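You operate a simulated robot arm through the tools that you are given. There is no shell and no other tool. Be economical: measure what you need, move in short steps, check, and stop when the job is done.

You are at the controls of a simulated two-armed robot. One attempt, no reset.

Task
Load the spool on the test rig, clamp both ends and shut the guard.
Fine: carry it in both hands and set it level on the pads before the clamps go over. Set down upright: spool.
Where things are to end (x, y in the base frame): spool within 25 mm of [630, -710].
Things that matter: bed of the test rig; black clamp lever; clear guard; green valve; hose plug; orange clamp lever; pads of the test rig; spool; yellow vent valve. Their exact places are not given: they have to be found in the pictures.

The check looks at the end state, three seconds after you hand in, the way a careful person would. Anything else that was tipped, shoved, dropped, spilled or broken makes it a failure.

Robot
Two 7-joint arms with two-finger parallel grippers on one trunk, on a base that drives. Base frame: it is fixed to the floor where the robot stands at the start and does not move with it; the origin is under the middle of the robot, x ahead of it, y to its left, z up. Units: mm, degrees, N and s.
The left shoulder is at the start at [60, 143, 926], the right one opposite. With the tool pointing down near the work surface each hand reaches from about 320 to 740 mm from the robot's upright axis, wherever it stands, measured 20 degrees to its own side. Places, roughly: bed of the test rig [600, -700, 800]; black clamp lever [500, -900, 900]; clear guard [700, -700, 1300]; green valve [600, -1200, 1000]; orange clamp lever [500, -500, 900]; pads of the test rig [600, -700, 800]; yellow vent valve [600, -1100, 1000]. Payload 1.57 kg a hand.
The tool frame of a hand sits at the grasp point between the pads (the TCP): z along the fingers, y along the line on which they close. The tips reach 30 mm beyond it. Largest opening 110 mm; finger width 24, thickness 12; the body of the gripper, 48 by 112 mm, starts 78 mm behind the TCP.
Orientation is that of the tool frame in the base frame, as [roll, pitch, yaw] about the fixed x, y, z axes, in that order (R = Rz(yaw) Ry(pitch) Rx(roll)). With the fingers straight down and closing along the base's y, the tool's x points along the base's -x, its y along +y and its z along -z.

Tools
- The arms move only by the tool drive_tool. It takes "left_series", "right_series" or both (then of equal length, played together; a hand with none holds still); each is a list of rows, each a list of 7 numbers: the shift along the base's x, y, z in mm, then the turn, a rotation vector about the base's x, y, z in degrees, then the finger opening in mm, from 0 to 110. In form: [[dx, dy, dz, ax, ay, az, gripper], ...]. A call has 1 to 20 rows; each row shifts and turns the commanded pose from where the row before left it. Each row takes 0.2 s and may step no farther than 50 mm and 8.6 degrees from the row before; otherwise, or with a gripper value out of range, the whole call is refused. A pose out of reach is approached as far as the arm can. The call stops where the force on the tool passes 40 N (or 10 N more than at its start, if that is more) or the arm is blocked; 0.2 s more then pass. Each finger travels about 45 mm/s and halts on what it meets, pressing with about 42 N; the grip force reading is that of the motor and also rises with nothing between the fingers. The clock runs only during rows and for 0.2 s after the last one: add rows that do not move to give the fingers time. It gives the time, the measured TCP pose, the force on the tool (base axes), the opening and the grip force at its end, in the units of the frame above (readings bear some noise), with the torque about the TCP (base axes, N m) and any sound that the robot's microphone picked up.
- Cameras (640 x 400 px; columns grow to the right, rows downward): "scene" is now at [55.2, -19.6, 1554]; the picture's right is [-0.19, -0.98, -0.00], its down [-0.58, 0.11, -0.81] and it looks along [0.79, -0.15, -0.59] (base axes); focal length 263 px, centre (320, 200). "left" rides on the left gripper at [70, -16, -141] in its tool frame; the picture's right is [0.23, 0.97, 0.00], its down [-0.86, 0.20, -0.48] and it looks along [-0.47, 0.11, 0.88] (tool axes); focal length 222 px, centre (320, 200). "right" rides on the right gripper at [70, 16, -141] in its tool frame; the picture's right is [-0.23, 0.97, 0.00], its down [-0.86, -0.20, -0.48] and it looks along [-0.47, -0.11, 0.88] (tool axes); focal length 222 px, centre (320, 200).
- camera(camera): a new picture of that camera. The clock stands still meanwhile.
- raise_lower(by): slides the trunk up (or, below 0, down) by that many mm; the arms and the scene camera ride with it, the base frame stays. It gives what a move gives, with no picture.
- roll_base(legs): drives the robot by 1 to 6 legs, each [ahead, left, turn to the left] in mm, mm and degrees, along the robot's own axes; the way and the turn of a leg run together, so that a leg with both is an arc; at most 1500 mm and 180 degrees a leg. The arms and the cameras ride along, it lands a little off, and it stops where it bumps. It gives what a move gives.
- pan_tilt(pan, tilt): turns the head with the scene camera to pan (to the left, within 86 degrees either way) and tilt (down, from -29 to 69), counted from straight ahead of the robot. It gives what a move gives.
- locate(camera, pixels): for up to 12 pixels [column, row] of the newest picture of that camera ("zoom" is the newest enlarged one), the place [x, y, z] in the base frame of the surface seen there, good to about 2 mm. The clock stands still meanwhile.
- close_up(camera, box): a new picture of the part [left, top, right, bottom] of that camera's present view, enlarged. The clock stands still meanwhile.
- hand_in(): hands the job in; it is judged then, once.

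Work in short steps. Measure before you move; look again where a grasp or a placing could have gone wrong, and mend it. You have 80 turns and 70 pictures in all, those below and enlarged ones among them. Open the grippers and draw the arms clear of the work before you hand the job in, unless the task says otherwise; then end with one line.

The tools are called as a command line: name --argument value ..., lists and objects as JSON in quotes. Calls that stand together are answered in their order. drive_tool: Moves the arms, as the interface text tells. Its arguments: {"type":"object","properties":{"left_series":{"type":"array"},"right_series":{"type":"array"}},"required":[]} The other tools are called the same way: raise_lower (by) slides the trunk up or down; roll_base (legs) drives the base; pan_tilt (pan, tilt) turns the head that bears the scene camera; camera (camera) takes a picture; locate (camera, pixels) gives the place of the surface under pixels of a picture; close_up (camera, box) takes an enlarged picture of a part of a camera's view; hand_in () hands the job in.

At the start:

```text
time_s: 0.0
left_tcp_pos: [457.2, -62.2, 999.4]
left_tool_rot: [-180.0, 0.1, 179.9]
left_ft_force: [-0.5, -0.7, 0.5]
left_wrist_torque: [0.0, 0.0, 0.02]
left_width: 110.1
left_grip_force: 0.0
right_tcp_pos: [352.7, -428.1, 1000.0]
right_tool_rot: [-180.0, 0.0, -180.0]
right_ft_force: [0.2, 0.6, -0.6]
right_wrist_torque: [0.01, 0.01, -0.02]
right_width: 110.1
right_grip_force: 0.0
trunk travel left (down, up): [-525.0, 65.0]
robot x, y, heading: [0.2, 0.3, -0.0]
head pan, tilt: [-10.8, 36.4]
```

scene: 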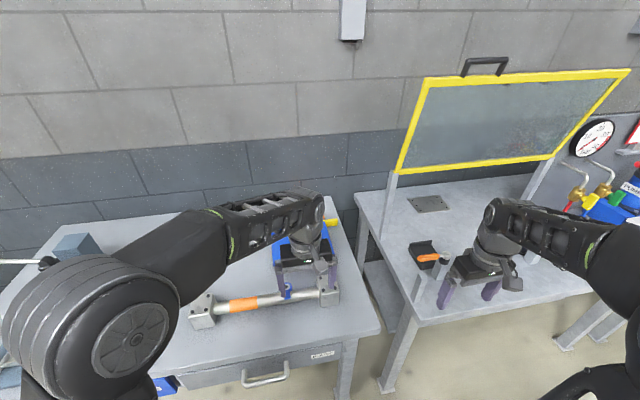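
right: 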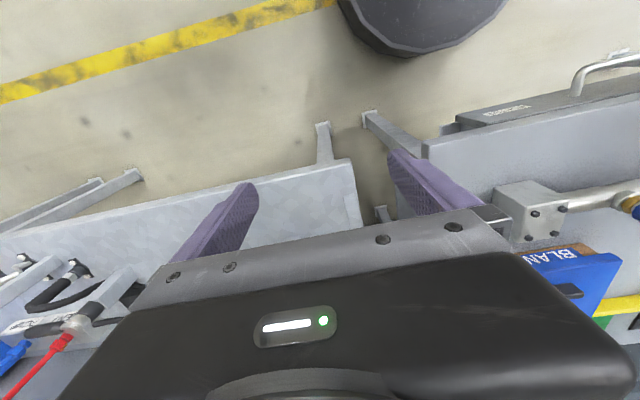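
left: 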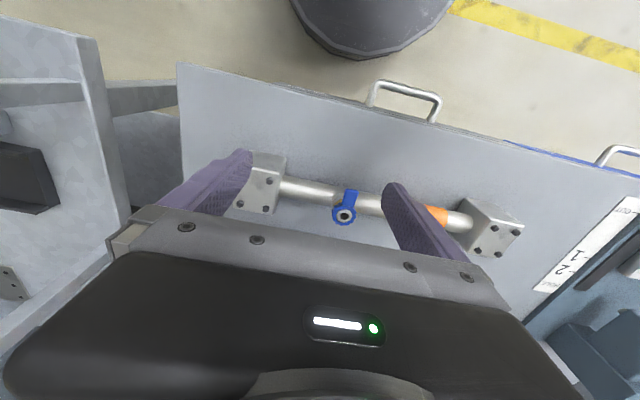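

The scene shows the spool on the left bench (pipe between end blocks at px ~(203,311) and (328,288)) and the test rig on the right. I take a closer look at both and look toward the right.

close_up --camera "scene" --box '[160, 190, 400, 340]'

locate --camera "scene" --pixels '[[203, 311], [328, 288], [243, 303], [288, 291], [310, 294], [225, 307], [430, 203], [425, 257], [350, 340], [270, 350], [215, 295]]'

pan_tilt --pan -50 --tilt 35

camera --camera "scene"

```text
2.67 times, centred on (280, 265) of scene
```

zoom: 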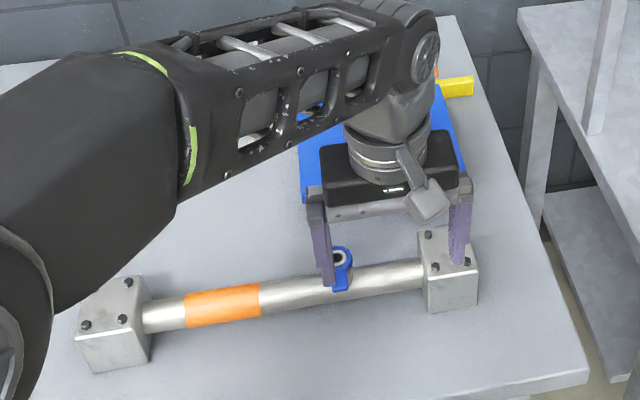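

```text
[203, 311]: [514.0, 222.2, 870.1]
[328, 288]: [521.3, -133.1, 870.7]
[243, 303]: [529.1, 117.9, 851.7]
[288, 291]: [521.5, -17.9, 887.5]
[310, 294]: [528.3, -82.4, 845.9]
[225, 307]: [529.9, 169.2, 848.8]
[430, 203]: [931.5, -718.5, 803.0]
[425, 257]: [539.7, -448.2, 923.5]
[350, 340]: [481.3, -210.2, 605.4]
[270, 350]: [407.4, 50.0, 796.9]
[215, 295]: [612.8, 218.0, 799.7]
```

```text
time_s: 1.1
left_tcp_pos: [457.7, -60.6, 999.2]
left_tool_rot: [-179.9, 0.1, 179.9]
left_ft_force: [0.1, 0.2, -0.1]
left_wrist_torque: [0.03, -0.04, -0.01]
left_width: 110.1
left_grip_force: 0.0
right_tcp_pos: [353.2, -427.2, 999.4]
right_tool_rot: [179.9, 0.0, 180.0]
right_ft_force: [0.6, 0.5, 0.2]
right_wrist_torque: [0.0, 0.01, 0.03]
right_width: 109.9
right_grip_force: 0.1
trunk travel left (down, up): [-525.0, 65.0]
robot x, y, heading: [1.6, 0.2, -0.1]
head pan, tilt: [-50.0, 35.0]
```

```text
65 pictures are left
```

scene: 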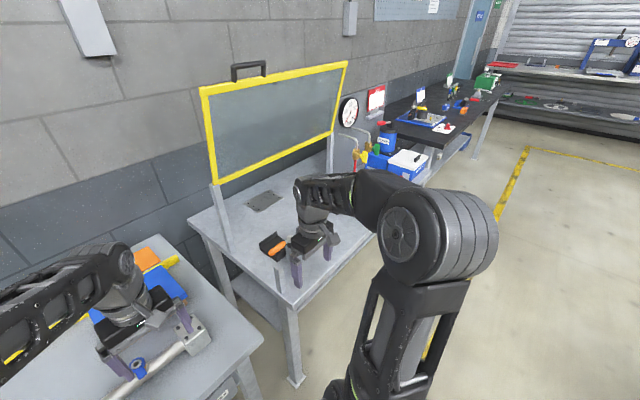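

The right arm hides the rig. I shift the left hand over the left part of the spool and bring the right hand in, keeping them high, then look again.

drive_tool --left_series '[[0, 45, 10, 0, 0, 0, 110], [0, 45, 10, 0, 0, 0, 110], [0, 45, 0, 0, 0, 0, 110], [0, 45, 0, 0, 0, 0, 110], [0, 45, 0, 0, 0, 0, 110], [0, 15, 0, 0, 0, 0, 110]]' --right_series '[[0, 0, 10, 0, 0, 0, 110], [0, 40, 10, 0, 0, 0, 110], [0, 45, 0, 0, 0, 0, 110], [10, 45, 0, 0, 0, 0, 110], [0, 45, 0, 0, 0, 0, 110], [0, 45, 0, 0, 0, 0, 110]]'

camera --camera "scene"

```text
time_s: 2.5
left_tcp_pos: [457.6, 182.8, 1019.6]
left_tool_rot: [-180.0, 0.1, -180.0]
left_ft_force: [0.1, 0.0, 0.6]
left_wrist_torque: [-0.02, 0.02, 0.0]
left_width: 109.9
left_grip_force: 0.1
right_tcp_pos: [363.2, -203.5, 1018.0]
right_tool_rot: [180.0, -0.1, -180.0]
right_ft_force: [-0.1, 0.2, 0.1]
right_wrist_torque: [-0.02, 0.03, 0.0]
right_width: 110.0
right_grip_force: 0.0
trunk travel left (down, up): [-525.0, 65.0]
robot x, y, heading: [0.8, -2.0, 0.0]
head pan, tilt: [-50.0, 35.0]
```

```text
64 pictures are left
```

scene: 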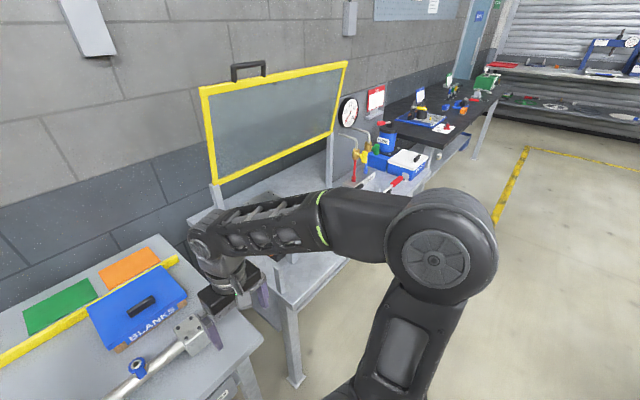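

The arm still covers the rig, so I drive the base back and to the right to survey it.

roll_base --legs '[[-150, 0, 0], [0, -700, 0]]'

pan_tilt --pan 0 --tilt 38

camera --camera "scene"

```text
time_s: 7.2
left_tcp_pos: [311.0, -497.6, 1018.9]
left_tool_rot: [-180.0, 0.2, -179.4]
left_ft_force: [-0.3, 0.1, -0.5]
left_wrist_torque: [0.02, 0.01, 0.0]
left_width: 110.1
left_grip_force: 0.0
right_tcp_pos: [222.4, -885.3, 1017.8]
right_tool_rot: [180.0, 0.1, -179.4]
right_ft_force: [0.4, -1.0, -0.4]
right_wrist_torque: [0.02, -0.03, -0.02]
right_width: 110.0
right_grip_force: 0.1
trunk travel left (down, up): [-525.0, 65.0]
robot x, y, heading: [-144.1, -684.5, 0.7]
head pan, tilt: [-50.0, 35.0]
```

```text
time_s: 8.4
left_tcp_pos: [310.6, -496.8, 1018.3]
left_tool_rot: [180.0, 0.1, -179.3]
left_ft_force: [-0.3, 0.1, -0.3]
left_wrist_torque: [-0.02, 0.02, 0.02]
left_width: 110.0
left_grip_force: 0.0
right_tcp_pos: [222.4, -884.7, 1018.3]
right_tool_rot: [-180.0, 0.1, -179.5]
right_ft_force: [-0.4, 0.2, 0.8]
right_wrist_torque: [0.0, 0.01, 0.01]
right_width: 110.1
right_grip_force: 0.1
trunk travel left (down, up): [-525.0, 65.0]
robot x, y, heading: [-145.5, -684.0, 0.7]
head pan, tilt: [0.0, 38.0]
```

```text
63 pictures are left
```

scene: 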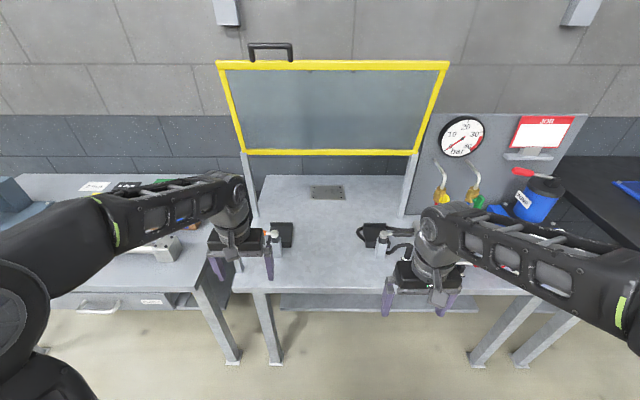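

Good view of the rig: pads at about (283,234) and (374,233), levers beside them. I enlarge it.

close_up --camera "scene" --box '[240, 170, 440, 295]'

close_up --camera "scene" --box '[380, 110, 620, 260]'

locate --camera "scene" --pixels '[[281, 232], [374, 233], [327, 193], [325, 235], [325, 285], [271, 52], [333, 67], [333, 152], [247, 200], [407, 200]]'

```text
3.20 times, centred on (340, 232) of scene
```

zoom: 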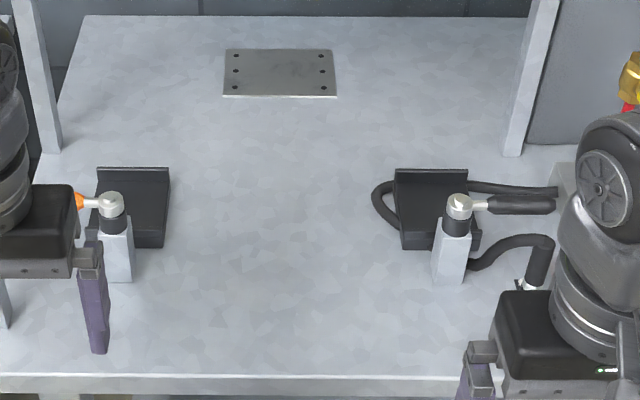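

```text
2.67 times, centred on (500, 185) of scene
```

zoom: 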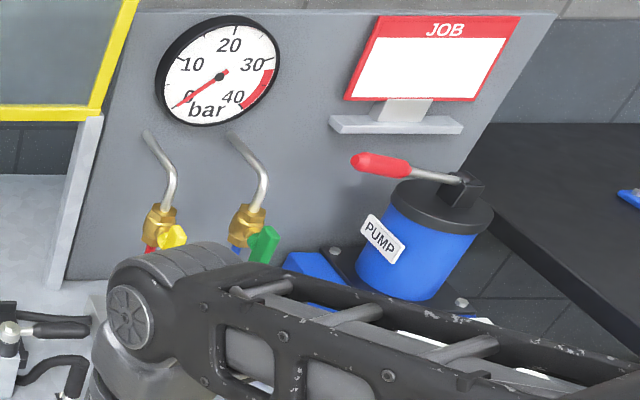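

```text
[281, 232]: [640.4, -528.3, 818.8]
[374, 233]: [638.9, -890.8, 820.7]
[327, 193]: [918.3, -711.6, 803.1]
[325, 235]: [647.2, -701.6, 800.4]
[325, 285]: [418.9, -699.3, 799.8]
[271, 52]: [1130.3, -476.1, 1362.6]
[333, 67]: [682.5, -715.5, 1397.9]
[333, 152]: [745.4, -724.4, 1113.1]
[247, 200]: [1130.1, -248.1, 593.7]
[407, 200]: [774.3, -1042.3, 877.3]
```

I need the guard's geometry and clamp details; enlarging the guard and its posts first.

close_up --camera "scene" --box '[210, 30, 460, 186]'

locate --camera "scene" --pixels '[[250, 50], [292, 50], [272, 45], [220, 66], [446, 66], [243, 152], [415, 153], [246, 160], [413, 160], [402, 213], [258, 210], [270, 44]]'

pan_tilt --pan 0 --tilt 50

close_up --camera "scene" --box '[230, 100, 430, 225]'

```text
2.56 times, centred on (335, 108) of scene
```

zoom: 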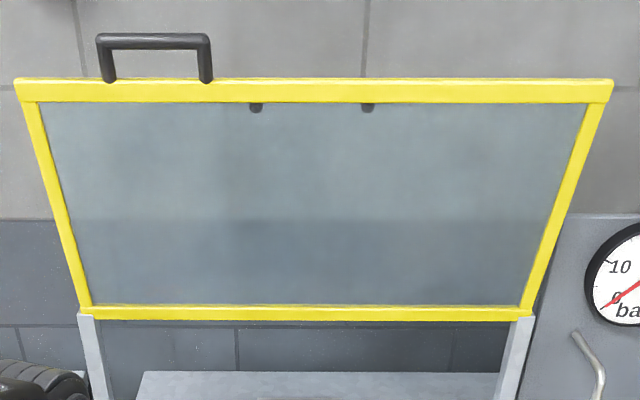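

```text
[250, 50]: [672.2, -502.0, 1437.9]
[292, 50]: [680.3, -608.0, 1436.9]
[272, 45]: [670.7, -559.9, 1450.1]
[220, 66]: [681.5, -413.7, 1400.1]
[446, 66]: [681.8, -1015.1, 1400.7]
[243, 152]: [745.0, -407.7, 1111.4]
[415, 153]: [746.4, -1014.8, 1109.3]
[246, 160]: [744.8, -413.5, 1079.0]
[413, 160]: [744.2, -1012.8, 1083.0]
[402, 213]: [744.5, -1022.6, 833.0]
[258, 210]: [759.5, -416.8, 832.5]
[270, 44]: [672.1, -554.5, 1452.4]
```

```text
time_s: 9.1
left_tcp_pos: [310.4, -496.6, 1019.1]
left_tool_rot: [180.0, 0.1, -179.4]
left_ft_force: [0.2, -0.6, -0.2]
left_wrist_torque: [-0.01, 0.0, 0.02]
left_width: 110.2
left_grip_force: 0.0
right_tcp_pos: [222.9, -884.8, 1018.6]
right_tool_rot: [-180.0, 0.1, -179.3]
right_ft_force: [0.0, 0.7, -0.8]
right_wrist_torque: [0.0, 0.0, 0.01]
right_width: 109.8
right_grip_force: 0.1
trunk travel left (down, up): [-525.0, 65.0]
robot x, y, heading: [-143.9, -684.1, 0.5]
head pan, tilt: [0.0, 50.0]
```

```text
3.20 times, centred on (330, 162) of scene
```

zoom: 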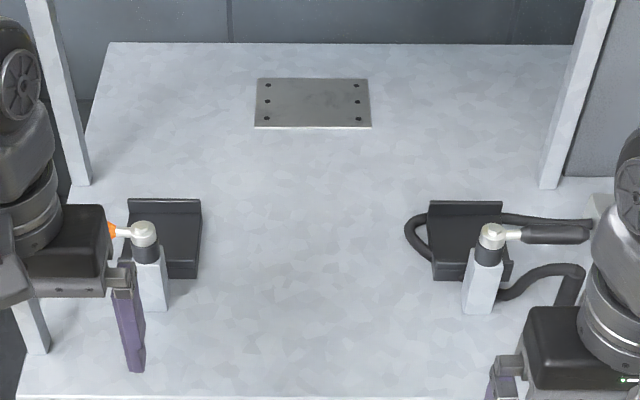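

The hose loops around the right pad; I zoom in further on each pad and clamp.

close_up --camera "scene" --box '[345, 150, 425, 200]'

locate --camera "zoom" --pixels '[[250, 200], [330, 110], [300, 85], [200, 180], [300, 250], [420, 270], [270, 320], [110, 160], [510, 260], [480, 330], [260, 240]]'

close_up --camera "scene" --box '[245, 150, 325, 200]'

locate --camera "zoom" --pixels '[[320, 180], [320, 100], [220, 175], [225, 270], [150, 165], [380, 90], [380, 270]]'

```text
8.00 times, centred on (385, 175) of scene
```

zoom: 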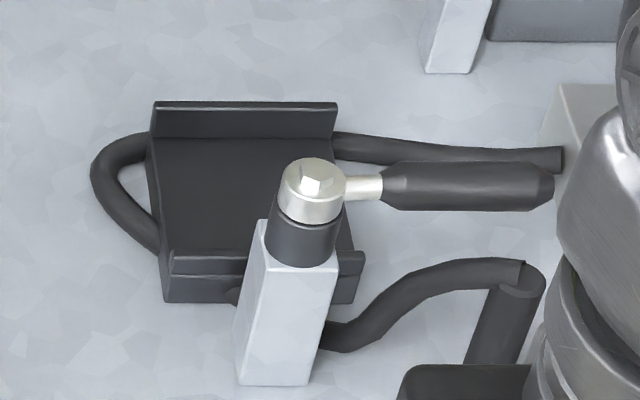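

```text
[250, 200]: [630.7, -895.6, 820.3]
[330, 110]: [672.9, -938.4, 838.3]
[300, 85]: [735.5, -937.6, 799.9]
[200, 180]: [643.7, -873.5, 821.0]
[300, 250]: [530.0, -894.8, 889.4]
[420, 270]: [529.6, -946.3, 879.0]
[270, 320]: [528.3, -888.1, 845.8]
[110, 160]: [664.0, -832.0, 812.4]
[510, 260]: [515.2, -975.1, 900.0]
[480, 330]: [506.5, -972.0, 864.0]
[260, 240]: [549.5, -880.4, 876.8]
```

```text
8.00 times, centred on (285, 175) of scene
```

zoom: 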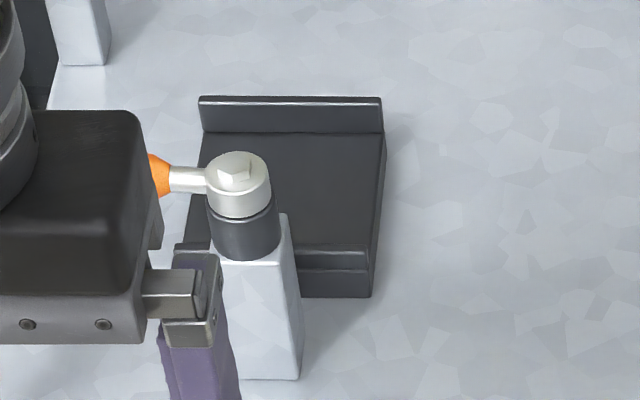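

```text
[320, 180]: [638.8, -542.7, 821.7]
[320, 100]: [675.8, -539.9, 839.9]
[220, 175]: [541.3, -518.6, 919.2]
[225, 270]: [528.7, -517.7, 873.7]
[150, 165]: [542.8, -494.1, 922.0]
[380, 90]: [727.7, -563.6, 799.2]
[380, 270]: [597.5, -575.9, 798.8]
```

The pads (top z≈820, centres y≈-530 / -891, lips front and back) and the swing clamps (pivots x≈541, z≈920, levers pointing outward) are clear and clear of the hose. I return to the bench, centred on the spool.

roll_base --legs '[[0, 735, -0.5], [150, 0, 0]]'

camera --camera "scene"

```text
time_s: 14.1
left_tcp_pos: [460.1, 225.5, 1018.5]
left_tool_rot: [-179.9, 0.0, 179.8]
left_ft_force: [0.0, 0.0, -0.4]
left_wrist_torque: [-0.01, -0.02, 0.03]
left_width: 109.8
left_grip_force: 0.1
right_tcp_pos: [366.8, -159.5, 1019.0]
right_tool_rot: [-179.9, -0.1, 179.9]
right_ft_force: [1.3, 0.3, -0.1]
right_wrist_torque: [0.01, 0.01, -0.01]
right_width: 109.7
right_grip_force: 0.1
trunk travel left (down, up): [-525.0, 65.0]
robot x, y, heading: [2.1, 48.0, -0.2]
head pan, tilt: [0.0, 50.0]
```

```text
56 pictures are left
```

scene: 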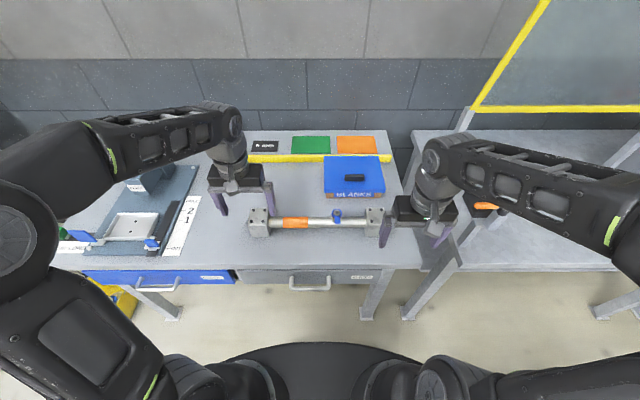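

Robot is centred. I zoom on the spool to measure it.

close_up --camera "scene" --box '[235, 170, 395, 270]'

locate --camera "zoom" --pixels '[[60, 175], [120, 175], [80, 165], [105, 220], [530, 180], [590, 180], [560, 170], [540, 220], [180, 207], [320, 204], [480, 200], [408, 165]]'

```text
4.00 times, centred on (315, 220) of scene
```

zoom: 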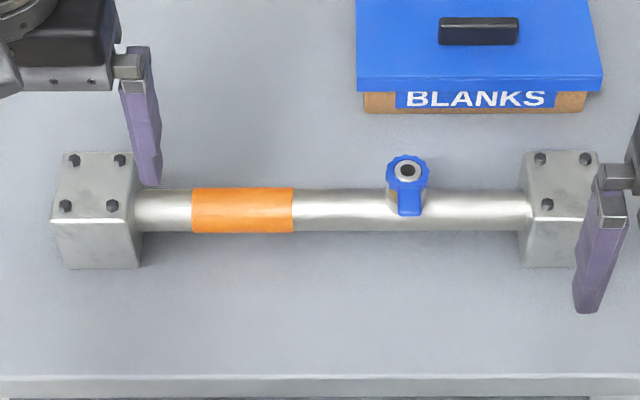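

```text
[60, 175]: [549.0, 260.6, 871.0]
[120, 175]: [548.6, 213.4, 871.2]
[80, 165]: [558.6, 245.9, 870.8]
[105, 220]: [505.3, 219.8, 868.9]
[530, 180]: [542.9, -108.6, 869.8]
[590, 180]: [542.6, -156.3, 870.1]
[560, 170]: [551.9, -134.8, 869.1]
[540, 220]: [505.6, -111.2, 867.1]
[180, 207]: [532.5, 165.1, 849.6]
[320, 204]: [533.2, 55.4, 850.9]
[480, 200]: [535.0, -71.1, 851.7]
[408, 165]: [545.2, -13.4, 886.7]
```

Spool: blocks centred at about (538, 229) and (538, -132), top z 870, pipe axis z≈835. I turn both hands 90° so they close along x, above the pipe at y≈168 and y≈-72.

drive_tool --left_series '[[7.1, -5.2, 0, 0, 0, -8.2, 110], [7.1, -5.2, 0, 0, 0, -8.2, 110], [7.1, -5.2, 0, 0, 0, -8.2, 110], [7.1, -5.2, 0, 0, 0, -8.2, 110], [7.1, -5.2, 0, 0, 0, -8.2, 110], [7.1, -5.2, 0, 0, 0, -8.2, 110], [7.1, -5.2, 0, 0, 0, -8.2, 110], [7.1, -5.2, 0, 0, 0, -8.2, 110], [7.1, -5.2, 0, 0, 0, -8.2, 110], [7.1, -5.2, 0, 0, 0, -8.2, 110], [7.1, -5.2, 0, 0, 0, -8, 110], [0, 0, 0, 0, 0, 0, 110]]' --right_series '[[15.6, 8, 0, 0, 0, 8.2, 110], [15.6, 8, 0, 0, 0, 8.2, 110], [15.6, 8, 0, 0, 0, 8.2, 110], [15.6, 8, 0, 0, 0, 8.2, 110], [15.6, 8, 0, 0, 0, 8.2, 110], [15.6, 8, 0, 0, 0, 8.2, 110], [15.6, 8, 0, 0, 0, 8.2, 110], [15.6, 8, 0, 0, 0, 8.2, 110], [15.6, 8, 0, 0, 0, 8.2, 110], [15.6, 8, 0, 0, 0, 8.2, 110], [15.6, 8, 0, 0, 0, 8, 110], [0, 0, 0, 0, 0, 0, 110]]'

camera --camera "scene"

camera --camera "right"

camera --camera "left"

```text
time_s: 16.7
left_tcp_pos: [536.1, 169.1, 1017.5]
left_tool_rot: [-180.0, 0.1, 89.6]
left_ft_force: [-0.1, -0.2, 0.1]
left_wrist_torque: [-0.01, -0.02, 0.0]
left_width: 109.6
left_grip_force: 0.0
right_tcp_pos: [536.0, -73.7, 1018.3]
right_tool_rot: [-180.0, -0.1, -90.2]
right_ft_force: [-0.1, 1.0, 0.4]
right_wrist_torque: [0.0, -0.03, 0.02]
right_width: 110.1
right_grip_force: 0.1
trunk travel left (down, up): [-525.0, 65.0]
robot x, y, heading: [1.2, 44.7, -0.1]
head pan, tilt: [0.0, 50.0]
```

```text
54 pictures are left
```

scene: 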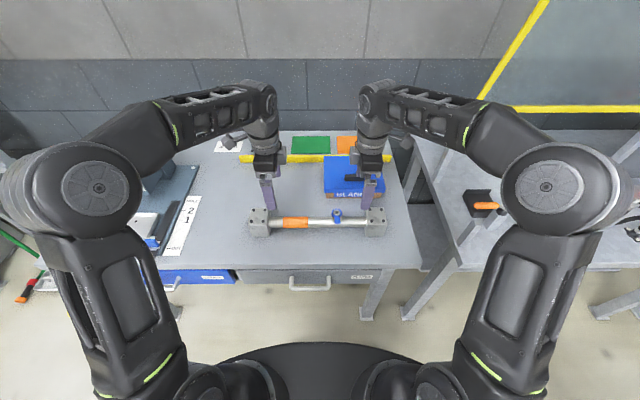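

```text
53 pictures are left
```

right: 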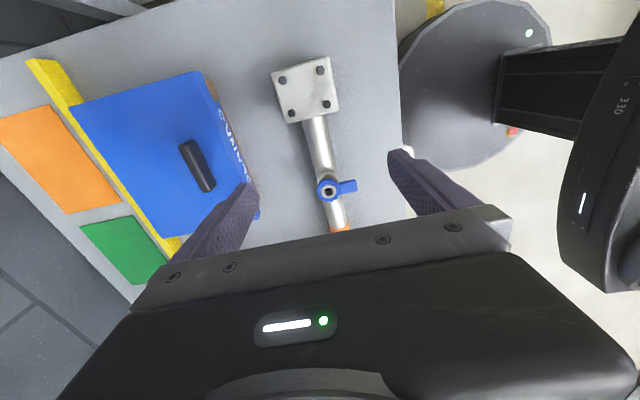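

```text
52 pictures are left
```

left: 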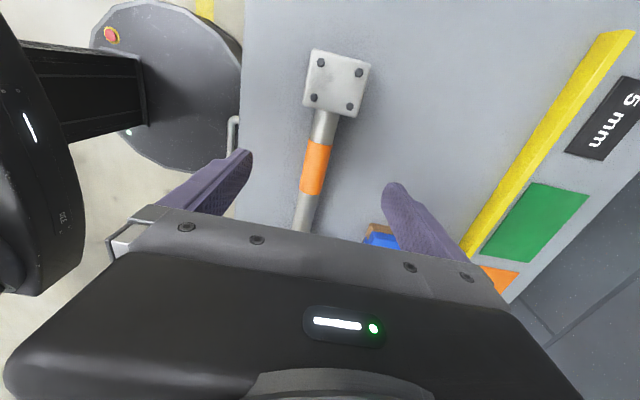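

Measure the end blocks and the BLANKS box edge from the hand cameras.

locate --camera "right" --pixels '[[274, 73], [328, 60], [338, 108], [288, 120], [305, 90], [240, 185], [220, 110], [314, 140], [328, 140]]'

locate --camera "left" --pixels '[[315, 52], [367, 66], [355, 113], [305, 103], [335, 80], [372, 232], [315, 125], [335, 130]]'

```text
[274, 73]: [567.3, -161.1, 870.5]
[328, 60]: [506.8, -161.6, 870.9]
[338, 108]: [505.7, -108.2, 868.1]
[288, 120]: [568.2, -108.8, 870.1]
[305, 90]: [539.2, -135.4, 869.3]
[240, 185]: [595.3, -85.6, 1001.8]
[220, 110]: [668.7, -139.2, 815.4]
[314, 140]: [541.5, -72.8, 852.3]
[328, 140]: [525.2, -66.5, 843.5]
```

```text
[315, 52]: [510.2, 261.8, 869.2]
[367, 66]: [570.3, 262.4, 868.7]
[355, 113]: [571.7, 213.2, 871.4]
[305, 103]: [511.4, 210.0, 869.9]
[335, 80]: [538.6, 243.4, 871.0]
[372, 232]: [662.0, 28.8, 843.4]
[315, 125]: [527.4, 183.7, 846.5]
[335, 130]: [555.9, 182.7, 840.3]
```

Spool centre ≈(539, 51), pipe x≈538 at the right hand and ≈540 at the left; box edge at x≥662 leaves room. I lower both hands to TCP z≈838 with open fingers.

drive_tool --left_series '[[4, 0, -45, 0, 0, 0, 110], [0, 0, -45, 0, 0, 0, 110], [0, 0, -45, 0, 0, 0, 110], [0, 0, -25, 0, 0, 0, 110], [0, 0, -19, 0, 0, 0, 110], [0, 0, 0, 0, 0, 0, 110]]' --right_series '[[2, 0, -45, 0, 0, 0, 110], [0, 0, -45, 0, 0, 0, 110], [0, 0, -45, 0, 0, 0, 110], [0, 0, -25, 0, 0, 0, 110], [0, 0, -20, 0, 0, 0, 110], [0, 0, 0, 0, 0, 0, 110]]'

close_up --camera "scene" --box '[235, 150, 395, 250]'

```text
time_s: 18.1
left_tcp_pos: [541.8, 172.1, 839.4]
left_tool_rot: [-180.0, 0.2, 89.7]
left_ft_force: [0.5, 0.3, -0.3]
left_wrist_torque: [-0.01, -0.01, 0.03]
left_width: 110.1
left_grip_force: 0.1
right_tcp_pos: [538.3, -70.6, 836.8]
right_tool_rot: [-180.0, 0.0, -90.2]
right_ft_force: [0.5, 0.5, 0.3]
right_wrist_torque: [-0.03, 0.01, -0.01]
right_width: 110.1
right_grip_force: 0.0
trunk travel left (down, up): [-525.0, 65.0]
robot x, y, heading: [-1.8, 46.7, -0.3]
head pan, tilt: [0.0, 50.0]
```

```text
4.00 times, centred on (315, 200) of scene
```

zoom: 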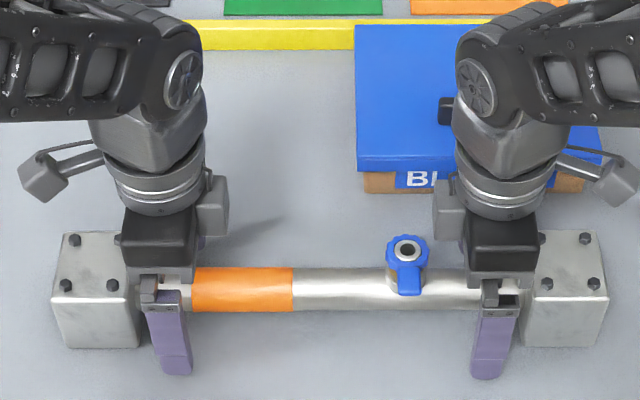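

The fingers straddle the pipe on both sides. Closing both grippers together.

drive_tool --left_series '[[0, 0, 0, 0, 0, 0, 60], [0, 0, 0, 0, 0, 0, 40], [0, 0, 0, 0, 0, 0, 20], [0, 0, 0, 0, 0, 0, 10], [0, 0, 0, 0, 0, 0, 10], [0, 0, 0, 0, 0, 0, 10], [0, 0, 0, 0, 0, 0, 10]]' --right_series '[[0, 0, 0, 0, 0, 0, 60], [0, 0, 0, 0, 0, 0, 40], [0, 0, 0, 0, 0, 0, 20], [0, 0, 0, 0, 0, 0, 10], [0, 0, 0, 0, 0, 0, 10], [0, 0, 0, 0, 0, 0, 10], [0, 0, 0, 0, 0, 0, 10]]'

```text
time_s: 19.7
left_tcp_pos: [542.4, 171.4, 838.6]
left_tool_rot: [-179.7, 0.0, 89.8]
left_ft_force: [-8.4, 0.5, 0.4]
left_wrist_torque: [0.07, 0.09, -0.55]
left_width: 33.9
left_grip_force: 35.2
right_tcp_pos: [538.8, -69.4, 837.6]
right_tool_rot: [-179.9, 0.1, -90.3]
right_ft_force: [9.2, -0.1, 0.8]
right_wrist_torque: [0.1, -0.09, -0.59]
right_width: 33.8
right_grip_force: 35.3
trunk travel left (down, up): [-525.0, 65.0]
robot x, y, heading: [-3.3, 44.4, -0.4]
head pan, tilt: [0.0, 50.0]
```

Both hold the 34 mm pipe. Lift slowly in step.

drive_tool --left_series '[[0, 0, 10, 0, 0, 0, 10], [0, 0, 15, 0, 0, 0, 10], [0, 0, 20, 0, 0, 0, 10], [0, 0, 0, 0, 0, 0, 10]]' --right_series '[[0, 0, 10, 0, 0, 0, 10], [0, 0, 15, 0, 0, 0, 10], [0, 0, 20, 0, 0, 0, 10], [0, 0, 0, 0, 0, 0, 10]]'

close_up --camera "scene" --box '[235, 150, 395, 250]'

```text
time_s: 20.7
left_tcp_pos: [542.1, 168.9, 882.7]
left_tool_rot: [-179.8, 0.0, 89.6]
left_ft_force: [-8.0, -1.2, -10.7]
left_wrist_torque: [0.93, 0.01, -1.03]
left_width: 33.7
left_grip_force: 41.3
right_tcp_pos: [538.4, -72.8, 882.3]
right_tool_rot: [180.0, 0.0, -90.2]
right_ft_force: [8.5, 0.4, -2.3]
right_wrist_torque: [0.13, -0.01, -1.1]
right_width: 33.6
right_grip_force: 41.8
trunk travel left (down, up): [-525.0, 65.0]
robot x, y, heading: [1.4, 45.7, 0.1]
head pan, tilt: [0.0, 50.0]
```

```text
4.00 times, centred on (315, 200) of scene
```

zoom: 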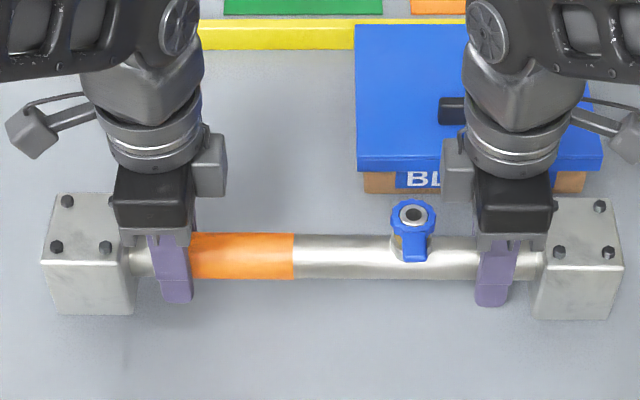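

Lifted level, total weight ~13 N. Continue up to about z 1000.

drive_tool --left_series '[[0, 0, 25, 0, 0, 0, 10], [0, 0, 25, 0, 0, 0, 10], [0, 0, 25, 0, 0, 0, 10], [0, 0, 25, 0, 0, 0, 10], [0, 0, 20, 0, 0, 0, 10], [0, 0, 0, 0, 0, 0, 10]]' --right_series '[[0, 0, 25, 0, 0, 0, 10], [0, 0, 25, 0, 0, 0, 10], [0, 0, 25, 0, 0, 0, 10], [0, 0, 25, 0, 0, 0, 10], [0, 0, 20, 0, 0, 0, 10], [0, 0, 0, 0, 0, 0, 10]]'

roll_base --legs '[[-150, 0, 0], [0, -760, 0]]'

camera --camera "scene"

```text
time_s: 22.1
left_tcp_pos: [544.6, 167.6, 1005.4]
left_tool_rot: [-179.9, -0.1, 89.7]
left_ft_force: [-2.2, 6.8, -10.9]
left_wrist_torque: [0.66, -0.09, -0.4]
left_width: 33.6
left_grip_force: 41.5
right_tcp_pos: [540.7, -74.3, 1004.1]
right_tool_rot: [179.9, 0.0, -90.2]
right_ft_force: [2.4, -7.5, -2.3]
right_wrist_torque: [0.4, 0.09, -0.25]
right_width: 33.5
right_grip_force: 41.3
trunk travel left (down, up): [-525.0, 65.0]
robot x, y, heading: [0.2, 45.6, -0.2]
head pan, tilt: [0.0, 50.0]
```

```text
time_s: 27.2
left_tcp_pos: [388.4, -601.6, 1006.3]
left_tool_rot: [-179.9, 0.1, 90.0]
left_ft_force: [-4.2, 15.1, -4.2]
left_wrist_torque: [-0.09, 0.03, -0.49]
left_width: 33.8
left_grip_force: 41.6
right_tcp_pos: [386.1, -842.3, 1003.2]
right_tool_rot: [179.9, 0.0, -90.0]
right_ft_force: [4.0, -15.4, -7.6]
right_wrist_torque: [-0.3, -0.08, -0.46]
right_width: 33.6
right_grip_force: 41.4
trunk travel left (down, up): [-525.0, 65.0]
robot x, y, heading: [-152.9, -718.8, -0.1]
head pan, tilt: [0.0, 50.0]
```

```text
49 pictures are left
```

scene: 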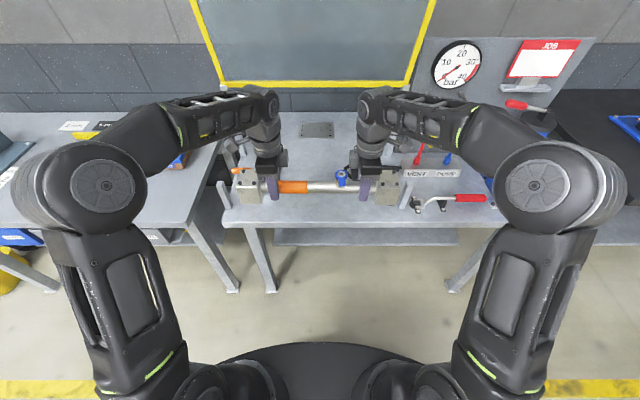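

I measure the spool's position in the air and inspect what lies around the rig's right side.

close_up --camera "scene" --box '[220, 130, 500, 305]'

locate --camera "zoom" --pixels '[[50, 95], [95, 95], [45, 112], [350, 95], [410, 95], [400, 115], [280, 90], [570, 155], [455, 170], [500, 155], [240, 127]]'

```text
2.29 times, centred on (360, 218) of scene
```

zoom: 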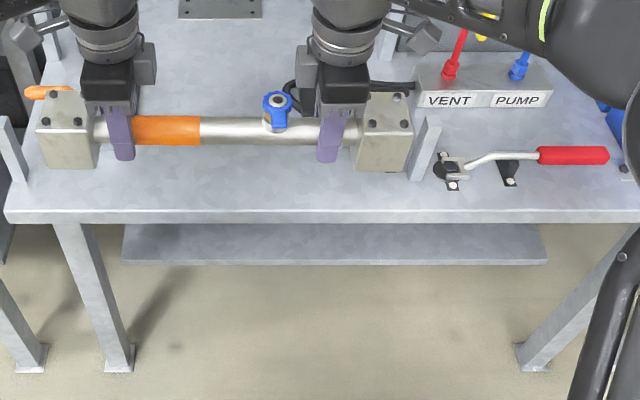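

```text
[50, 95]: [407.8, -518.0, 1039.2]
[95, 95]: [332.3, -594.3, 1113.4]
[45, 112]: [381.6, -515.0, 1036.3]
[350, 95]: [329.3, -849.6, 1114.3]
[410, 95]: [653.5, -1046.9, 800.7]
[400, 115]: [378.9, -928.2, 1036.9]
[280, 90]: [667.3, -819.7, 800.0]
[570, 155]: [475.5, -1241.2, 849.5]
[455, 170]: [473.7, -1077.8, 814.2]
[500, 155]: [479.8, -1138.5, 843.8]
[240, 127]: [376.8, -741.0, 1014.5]
```

Two gray posts stand at the front corners (zoom (427,120) and (5,120)); I check their place before passing over.

locate --camera "zoom" --pixels '[[434, 122], [425, 130], [418, 175], [5, 125], [15, 160], [4, 119], [440, 120], [60, 88], [390, 92], [268, 112], [110, 130]]'

```text
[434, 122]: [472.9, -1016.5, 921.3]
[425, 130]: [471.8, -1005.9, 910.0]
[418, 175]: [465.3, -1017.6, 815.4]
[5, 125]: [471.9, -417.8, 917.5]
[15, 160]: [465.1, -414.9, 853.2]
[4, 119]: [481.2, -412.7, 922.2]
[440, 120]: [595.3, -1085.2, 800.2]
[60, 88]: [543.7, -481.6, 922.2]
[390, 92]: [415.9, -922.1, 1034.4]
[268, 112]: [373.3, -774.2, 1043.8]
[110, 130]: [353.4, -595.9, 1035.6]
```

The posts (x≈472, tops z≈922, y≈-416/-1012) are the guard rests; the spool at bottom z≈968 clears all. Drive forward 190 mm.

roll_base --legs '[[190, 0, 0]]'

camera --camera "scene"

```text
time_s: 28.8
left_tcp_pos: [580.3, -602.4, 1004.7]
left_tool_rot: [-179.8, 0.0, 89.9]
left_ft_force: [-3.5, -2.1, -5.2]
left_wrist_torque: [-0.01, 0.08, -0.5]
left_width: 33.5
left_grip_force: 41.1
right_tcp_pos: [577.8, -843.2, 1001.5]
right_tool_rot: [179.9, 0.0, -90.2]
right_ft_force: [3.5, 1.7, -7.5]
right_wrist_torque: [-0.29, 0.01, -0.4]
right_width: 33.6
right_grip_force: 41.6
trunk travel left (down, up): [-525.0, 65.0]
robot x, y, heading: [39.0, -722.3, -0.3]
head pan, tilt: [0.0, 50.0]
```

```text
47 pictures are left
```

scene: 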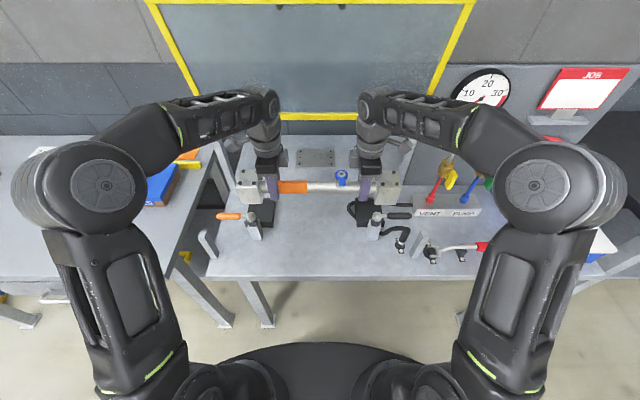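

Spool is over the rig. I shift both hands +51 in x and +13 in y with the right one raised/advanced 2 mm to level it.

drive_tool --left_series '[[15, 4, 0, 0, 0, 0, 10], [18, 5, 0, 0, 0, 0, 10], [17, 4, 0, 0, 0, 0, 10], [0, 0, 0, 0, 0, 0, 10], [0, 0, 0, 0, 0, 0, 10]]' --right_series '[[16, 4, 1, 0, 0, 0, 10], [18, 5, 1, 0, 0, 0, 10], [18, 4, 0, 0, 0, 0, 10], [0, 0, 0, 0, 0, 0, 10], [0, 0, 0, 0, 0, 0, 10]]'

close_up --camera "scene" --box '[215, 140, 425, 270]'

locate --camera "zoom" --pixels '[[62, 98], [60, 115], [130, 122], [100, 140], [545, 98], [560, 115], [550, 135], [140, 195], [160, 215], [430, 215], [460, 195], [440, 235]]'

```text
time_s: 30.0
left_tcp_pos: [630.7, -588.9, 1006.1]
left_tool_rot: [180.0, 0.1, 89.9]
left_ft_force: [0.4, -2.4, 2.0]
left_wrist_torque: [-1.09, -0.04, 0.05]
left_width: 33.5
left_grip_force: 41.1
right_tcp_pos: [629.9, -832.2, 1006.0]
right_tool_rot: [179.9, 0.1, -90.1]
right_ft_force: [0.0, 2.8, -15.2]
right_wrist_torque: [-0.94, 0.06, 0.08]
right_width: 33.6
right_grip_force: 41.5
trunk travel left (down, up): [-525.0, 65.0]
robot x, y, heading: [38.1, -724.4, -0.0]
head pan, tilt: [0.0, 50.0]
```

```text
3.05 times, centred on (320, 205) of scene
```

zoom: 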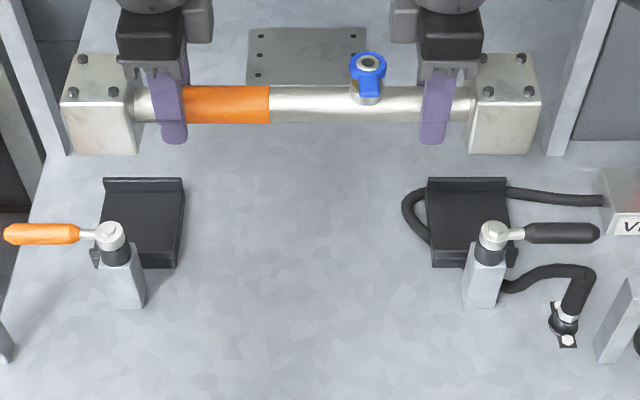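

```text
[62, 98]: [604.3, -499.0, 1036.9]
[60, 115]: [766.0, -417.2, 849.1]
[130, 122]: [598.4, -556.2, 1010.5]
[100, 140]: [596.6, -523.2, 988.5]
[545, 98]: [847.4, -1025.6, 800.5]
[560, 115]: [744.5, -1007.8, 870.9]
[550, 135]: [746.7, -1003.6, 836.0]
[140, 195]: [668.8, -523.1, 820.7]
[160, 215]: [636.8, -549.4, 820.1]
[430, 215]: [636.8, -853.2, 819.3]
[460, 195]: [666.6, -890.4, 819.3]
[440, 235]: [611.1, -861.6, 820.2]
```

The spool is at about x 629, y -711 (front face x≈597, left outer face y≈-499), the pads clear beneath, hose plug at zoom (565,320) well clear. Lower 125 mm.

drive_tool --left_series '[[0, 0, -25, 0, 0, 0, 10], [0, 0, -30, 0, 0, 0, 10], [0, 0, -30, 0, 0, 0, 10], [0, 0, -25, 0, 0, 0, 10], [0, 0, -15, 0, 0, 0, 10], [0, 0, 0, 0, 0, 0, 10]]' --right_series '[[0, 0, -26, 0, 0, 0, 10], [0, 0, -30, 0, 0, 0, 10], [0, 0, -30, 0, 0, 0, 10], [0, 0, -25, 0, 0, 0, 10], [0, 0, -15, 0, 0, 0, 10], [0, 0, 0, 0, 0, 0, 10]]'

close_up --camera "scene" --box '[215, 140, 425, 270]'

locate --camera "zoom" --pixels '[[100, 165], [150, 170], [85, 150], [535, 150], [500, 170], [490, 150], [120, 150], [365, 110]]'

```text
time_s: 31.4
left_tcp_pos: [628.9, -589.4, 880.1]
left_tool_rot: [-179.8, 0.0, 89.8]
left_ft_force: [1.2, -8.3, -12.2]
left_wrist_torque: [0.78, 0.03, 0.03]
left_width: 33.2
left_grip_force: 41.7
right_tcp_pos: [627.6, -830.8, 880.8]
right_tool_rot: [-179.9, 0.2, -90.2]
right_ft_force: [-2.3, 8.7, -0.2]
right_wrist_torque: [0.72, -0.06, 0.38]
right_width: 33.6
right_grip_force: 41.5
trunk travel left (down, up): [-525.0, 65.0]
robot x, y, heading: [39.4, -723.5, 0.1]
head pan, tilt: [0.0, 50.0]
```

```text
3.05 times, centred on (320, 205) of scene
```

zoom: 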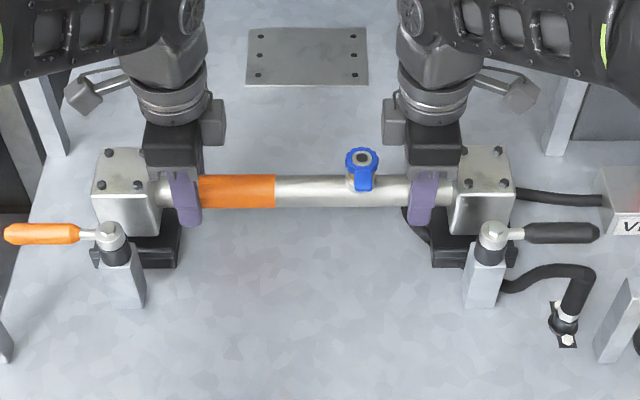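

```text
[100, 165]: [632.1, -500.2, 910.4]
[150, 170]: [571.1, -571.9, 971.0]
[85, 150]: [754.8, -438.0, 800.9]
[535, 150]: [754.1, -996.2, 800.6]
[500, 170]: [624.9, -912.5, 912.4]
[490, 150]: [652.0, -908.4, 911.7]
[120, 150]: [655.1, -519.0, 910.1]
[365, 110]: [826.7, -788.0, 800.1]
```

Block tops at z≈911, so ~21 mm above the pads. Lower gently to contact.

drive_tool --left_series '[[1, 0, -6, 0, 0, 0, 10], [0, 0, -6, 0, 0, 0, 10], [0, 0, -4, 0, 0, 0, 10], [0, 0, -3, 0, 0, 0, 10], [0, 0, -2, 0, 0, 0, 10], [0, 0, -1, 0, 0, 0, 10], [0, 0, 0, 0, 0, 0, 10]]' --right_series '[[2, 0, -6, 0, 0, 0, 10], [0, 0, -6, 0, 0, 0, 10], [0, 0, -4, 0, 0, 0, 10], [0, 0, -3, 0, 0, 0, 10], [0, 0, -2, 0, 0, 0, 10], [0, 0, -1, 0, 0, 0, 10], [0, 0, 0, 0, 0, 0, 10]]'

close_up --camera "scene" --box '[225, 170, 415, 290]'

```text
time_s: 33.0
left_tcp_pos: [630.1, -589.8, 859.3]
left_tool_rot: [179.9, 0.1, 89.9]
left_ft_force: [6.5, -7.1, -2.7]
left_wrist_torque: [0.72, 0.29, 0.06]
left_width: 33.5
left_grip_force: 41.5
right_tcp_pos: [630.4, -830.8, 859.4]
right_tool_rot: [-179.9, -0.1, -90.1]
right_ft_force: [-1.7, 6.1, 12.2]
right_wrist_torque: [0.61, 0.3, 0.11]
right_width: 33.7
right_grip_force: 41.2
trunk travel left (down, up): [-525.0, 65.0]
robot x, y, heading: [36.4, -726.4, -0.5]
head pan, tilt: [0.0, 50.0]
```

```text
3.33 times, centred on (320, 230) of scene
```

zoom: 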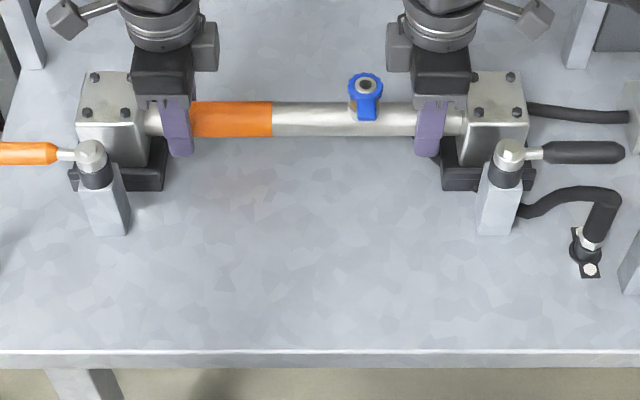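

Right end is on its pad (+12 N up); left nearly. One millimetre more on the left, and check the block tops.

drive_tool --left_series '[[0, 0, -1, 0, 0, 0, 10], [0, 0, -0.5, 0, 0, 0, 10], [0, 0, 0, 0, 0, 0, 10]]'

locate --camera "zoom" --pixels '[[105, 95], [105, 120], [80, 120], [490, 95], [500, 120], [522, 120], [510, 80], [105, 78]]'

```text
time_s: 33.8
left_tcp_pos: [630.7, -589.3, 859.2]
left_tool_rot: [179.9, 0.1, 89.9]
left_ft_force: [2.6, -2.6, 20.1]
left_wrist_torque: [-0.59, 0.09, -0.2]
left_width: 33.7
left_grip_force: 41.6
right_tcp_pos: [630.6, -830.3, 857.1]
right_tool_rot: [-179.7, -0.1, -90.2]
right_ft_force: [7.5, 5.2, 6.0]
right_wrist_torque: [0.17, -0.14, 0.1]
right_width: 33.5
right_grip_force: 41.8
trunk travel left (down, up): [-525.0, 65.0]
robot x, y, heading: [38.7, -722.9, -0.2]
head pan, tilt: [0.0, 50.0]
```

```text
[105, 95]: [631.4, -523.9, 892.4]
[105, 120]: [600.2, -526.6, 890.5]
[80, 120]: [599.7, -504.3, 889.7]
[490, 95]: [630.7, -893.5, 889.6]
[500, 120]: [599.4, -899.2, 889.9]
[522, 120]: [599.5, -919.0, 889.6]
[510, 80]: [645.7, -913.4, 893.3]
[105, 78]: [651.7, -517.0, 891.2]
```

Both ends seated level (tops z≈890 on both sides). Open the fingers to 70 mm, let them settle, then lift straight up.

drive_tool --left_series '[[0, 0, 0, 0, 0, 0, 45], [0, 0, 0, 0, 0, 0, 70], [0, 0, 0, 0, 0, 0, 70], [0, 0, 0, 0, 0, 0, 70], [0, 0, 0, 0, 0, 0, 70]]' --right_series '[[0, 0, 0, 0, 0, 0, 45], [0, 0, 0, 0, 0, 0, 70], [0, 0, 0, 0, 0, 0, 70], [0, 0, 0, 0, 0, 0, 70], [0, 0, 0, 0, 0, 0, 70]]'

drive_tool --left_series '[[0, 0, 20, 0, 0, 0, 70], [0, 0, 30, 0, 0, 0, 70], [0, 0, 40, 0, 0, 0, 70], [0, 0, 40, 0, 0, 0, 70], [0, 0, 20, 0, 0, 0, 70], [0, 0, 0, 0, 0, 0, 70]]' --right_series '[[0, 0, 20, 0, 0, 0, 70], [0, 0, 30, 0, 0, 0, 70], [0, 0, 40, 0, 0, 0, 70], [0, 0, 40, 0, 0, 0, 70], [0, 0, 20, 0, 0, 0, 70], [0, 0, 0, 0, 0, 0, 70]]'

close_up --camera "scene" --box '[205, 170, 415, 300]'

locate --camera "zoom" --pixels '[[40, 140], [85, 140], [112, 138], [75, 130], [487, 140], [530, 140], [560, 140], [595, 140], [590, 185], [135, 120], [497, 120], [490, 155]]'

```text
time_s: 35.0
left_tcp_pos: [630.8, -589.8, 856.5]
left_tool_rot: [-179.9, 0.0, 89.9]
left_ft_force: [0.1, 0.3, -0.5]
left_wrist_torque: [-0.02, -0.02, 0.0]
left_width: 70.0
left_grip_force: 0.0
right_tcp_pos: [628.5, -830.5, 856.7]
right_tool_rot: [-180.0, 0.1, -90.1]
right_ft_force: [-0.3, -0.9, 0.6]
right_wrist_torque: [-0.05, -0.01, -0.01]
right_width: 69.9
right_grip_force: 0.1
trunk travel left (down, up): [-525.0, 65.0]
robot x, y, heading: [39.1, -723.4, 0.0]
head pan, tilt: [0.0, 50.0]
```

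```text
time_s: 36.4
left_tcp_pos: [630.6, -586.9, 1005.2]
left_tool_rot: [-179.9, 0.0, 89.9]
left_ft_force: [0.1, 0.3, -0.4]
left_wrist_torque: [-0.01, 0.01, -0.02]
left_width: 70.0
left_grip_force: 0.1
right_tcp_pos: [630.8, -831.3, 1007.9]
right_tool_rot: [-179.9, 0.0, -90.1]
right_ft_force: [-0.9, -0.6, 0.7]
right_wrist_torque: [0.0, 0.03, 0.01]
right_width: 69.9
right_grip_force: 0.1
trunk travel left (down, up): [-525.0, 65.0]
robot x, y, heading: [34.2, -723.2, -0.1]
head pan, tilt: [0.0, 50.0]
```

```text
3.05 times, centred on (310, 235) of scene
```

zoom: 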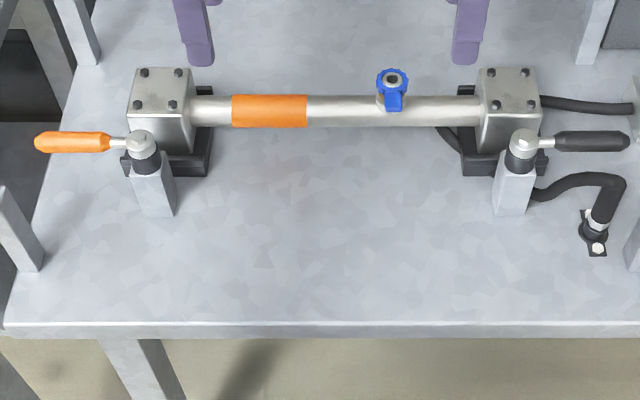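

```text
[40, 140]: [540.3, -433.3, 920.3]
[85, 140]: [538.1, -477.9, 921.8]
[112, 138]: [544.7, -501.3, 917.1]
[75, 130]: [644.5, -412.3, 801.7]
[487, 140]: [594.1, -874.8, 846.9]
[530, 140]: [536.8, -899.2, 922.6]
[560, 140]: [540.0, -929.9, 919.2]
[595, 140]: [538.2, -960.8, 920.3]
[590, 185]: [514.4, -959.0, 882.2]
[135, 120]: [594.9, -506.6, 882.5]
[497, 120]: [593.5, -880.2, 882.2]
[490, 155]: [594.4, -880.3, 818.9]
```

Spool is seated with clear view of the levers: orange pivot ≈(541,-528), handle along +y at z≈912; black mirrored at y≈-892. With closed left fingers as a pusher, I go behind the orange handle first.

drive_tool --left_series '[[-31, 32, 0, 0, 0, 0, 30], [-31, 32, 0, 0, 0, 0, 0], [-31, 32, 0, 0, 0, 0, 0], [-31, 33, 0, 0, 0, 0, 0], [0, 0, 0, 0, 0, 0, 0], [0, 0, 0, 0, 0, 0, 0]]'

close_up --camera "scene" --box '[175, 180, 335, 280]'

locate --camera "zoom" --pixels '[[160, 120], [265, 130], [272, 120], [215, 130]]'

```text
time_s: 37.8
left_tcp_pos: [508.5, -459.3, 1007.5]
left_tool_rot: [-179.8, 0.0, 89.9]
left_ft_force: [-0.3, 0.0, -0.4]
left_wrist_torque: [-0.01, 0.0, -0.02]
left_width: 0.0
left_grip_force: 21.5
right_tcp_pos: [630.3, -831.1, 1006.7]
right_tool_rot: [180.0, 0.0, -90.3]
right_ft_force: [-0.3, 0.2, -0.5]
right_wrist_torque: [0.0, 0.01, 0.01]
right_width: 69.9
right_grip_force: 0.0
trunk travel left (down, up): [-525.0, 65.0]
robot x, y, heading: [38.4, -725.8, 0.0]
head pan, tilt: [0.0, 50.0]
```

```text
4.00 times, centred on (255, 230) of scene
```

zoom: 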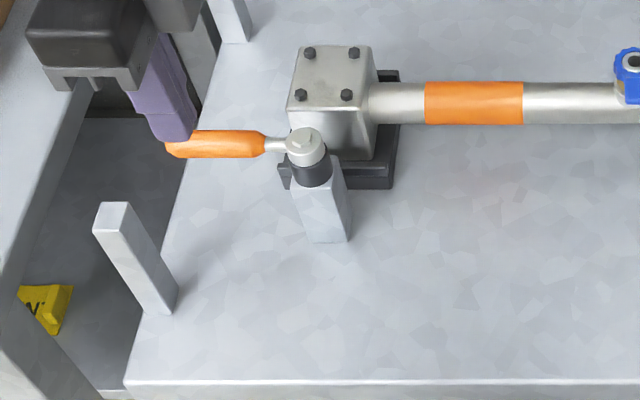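

```text
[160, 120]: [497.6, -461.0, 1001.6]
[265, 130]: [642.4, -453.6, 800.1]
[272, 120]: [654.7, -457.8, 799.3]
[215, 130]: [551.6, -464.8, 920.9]
```

The finger is just on the robot side of the handle. Lower to tip z≈904 and begin the push with a few arc steps.

drive_tool --left_series '[[0, 0, -35, 0, 0, 0, 0], [0, 0, -38, 0, 0, 0, 0], [0, 0, 0, 0, 0, 0, 0], [11, 1, 0, 0, 0, 0, 0], [9, 2, 0, 0, 0, 0, 0], [10, 1, 0, 0, 0, 0, 0], [9, -1, 0, 0, 0, 0, 0], [10, -1, 0, 0, 0, 0, 0]]'

close_up --camera "scene" --box '[175, 180, 335, 280]'

```text
time_s: 39.6
left_tcp_pos: [555.0, -455.0, 934.6]
left_tool_rot: [180.0, -0.1, 89.8]
left_ft_force: [-2.3, -0.5, 0.4]
left_wrist_torque: [0.02, 0.04, 0.0]
left_width: 0.0
left_grip_force: 21.4
right_tcp_pos: [630.5, -831.9, 1006.8]
right_tool_rot: [179.9, 0.0, -90.3]
right_ft_force: [-0.5, -0.2, -0.3]
right_wrist_torque: [0.0, 0.0, -0.01]
right_width: 70.1
right_grip_force: 0.0
trunk travel left (down, up): [-525.0, 65.0]
robot x, y, heading: [36.9, -722.1, -0.1]
head pan, tilt: [0.0, 50.0]
```

```text
4.00 times, centred on (255, 230) of scene
```

zoom: 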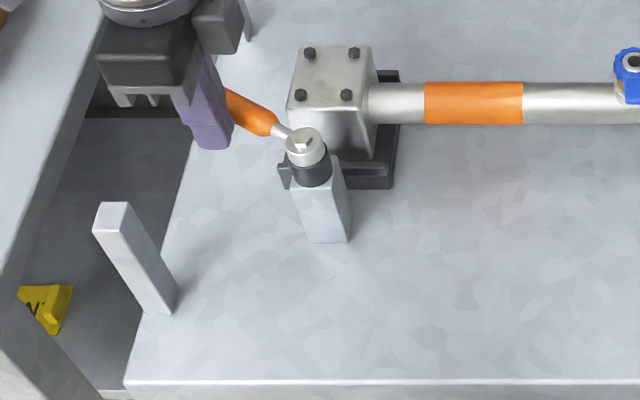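

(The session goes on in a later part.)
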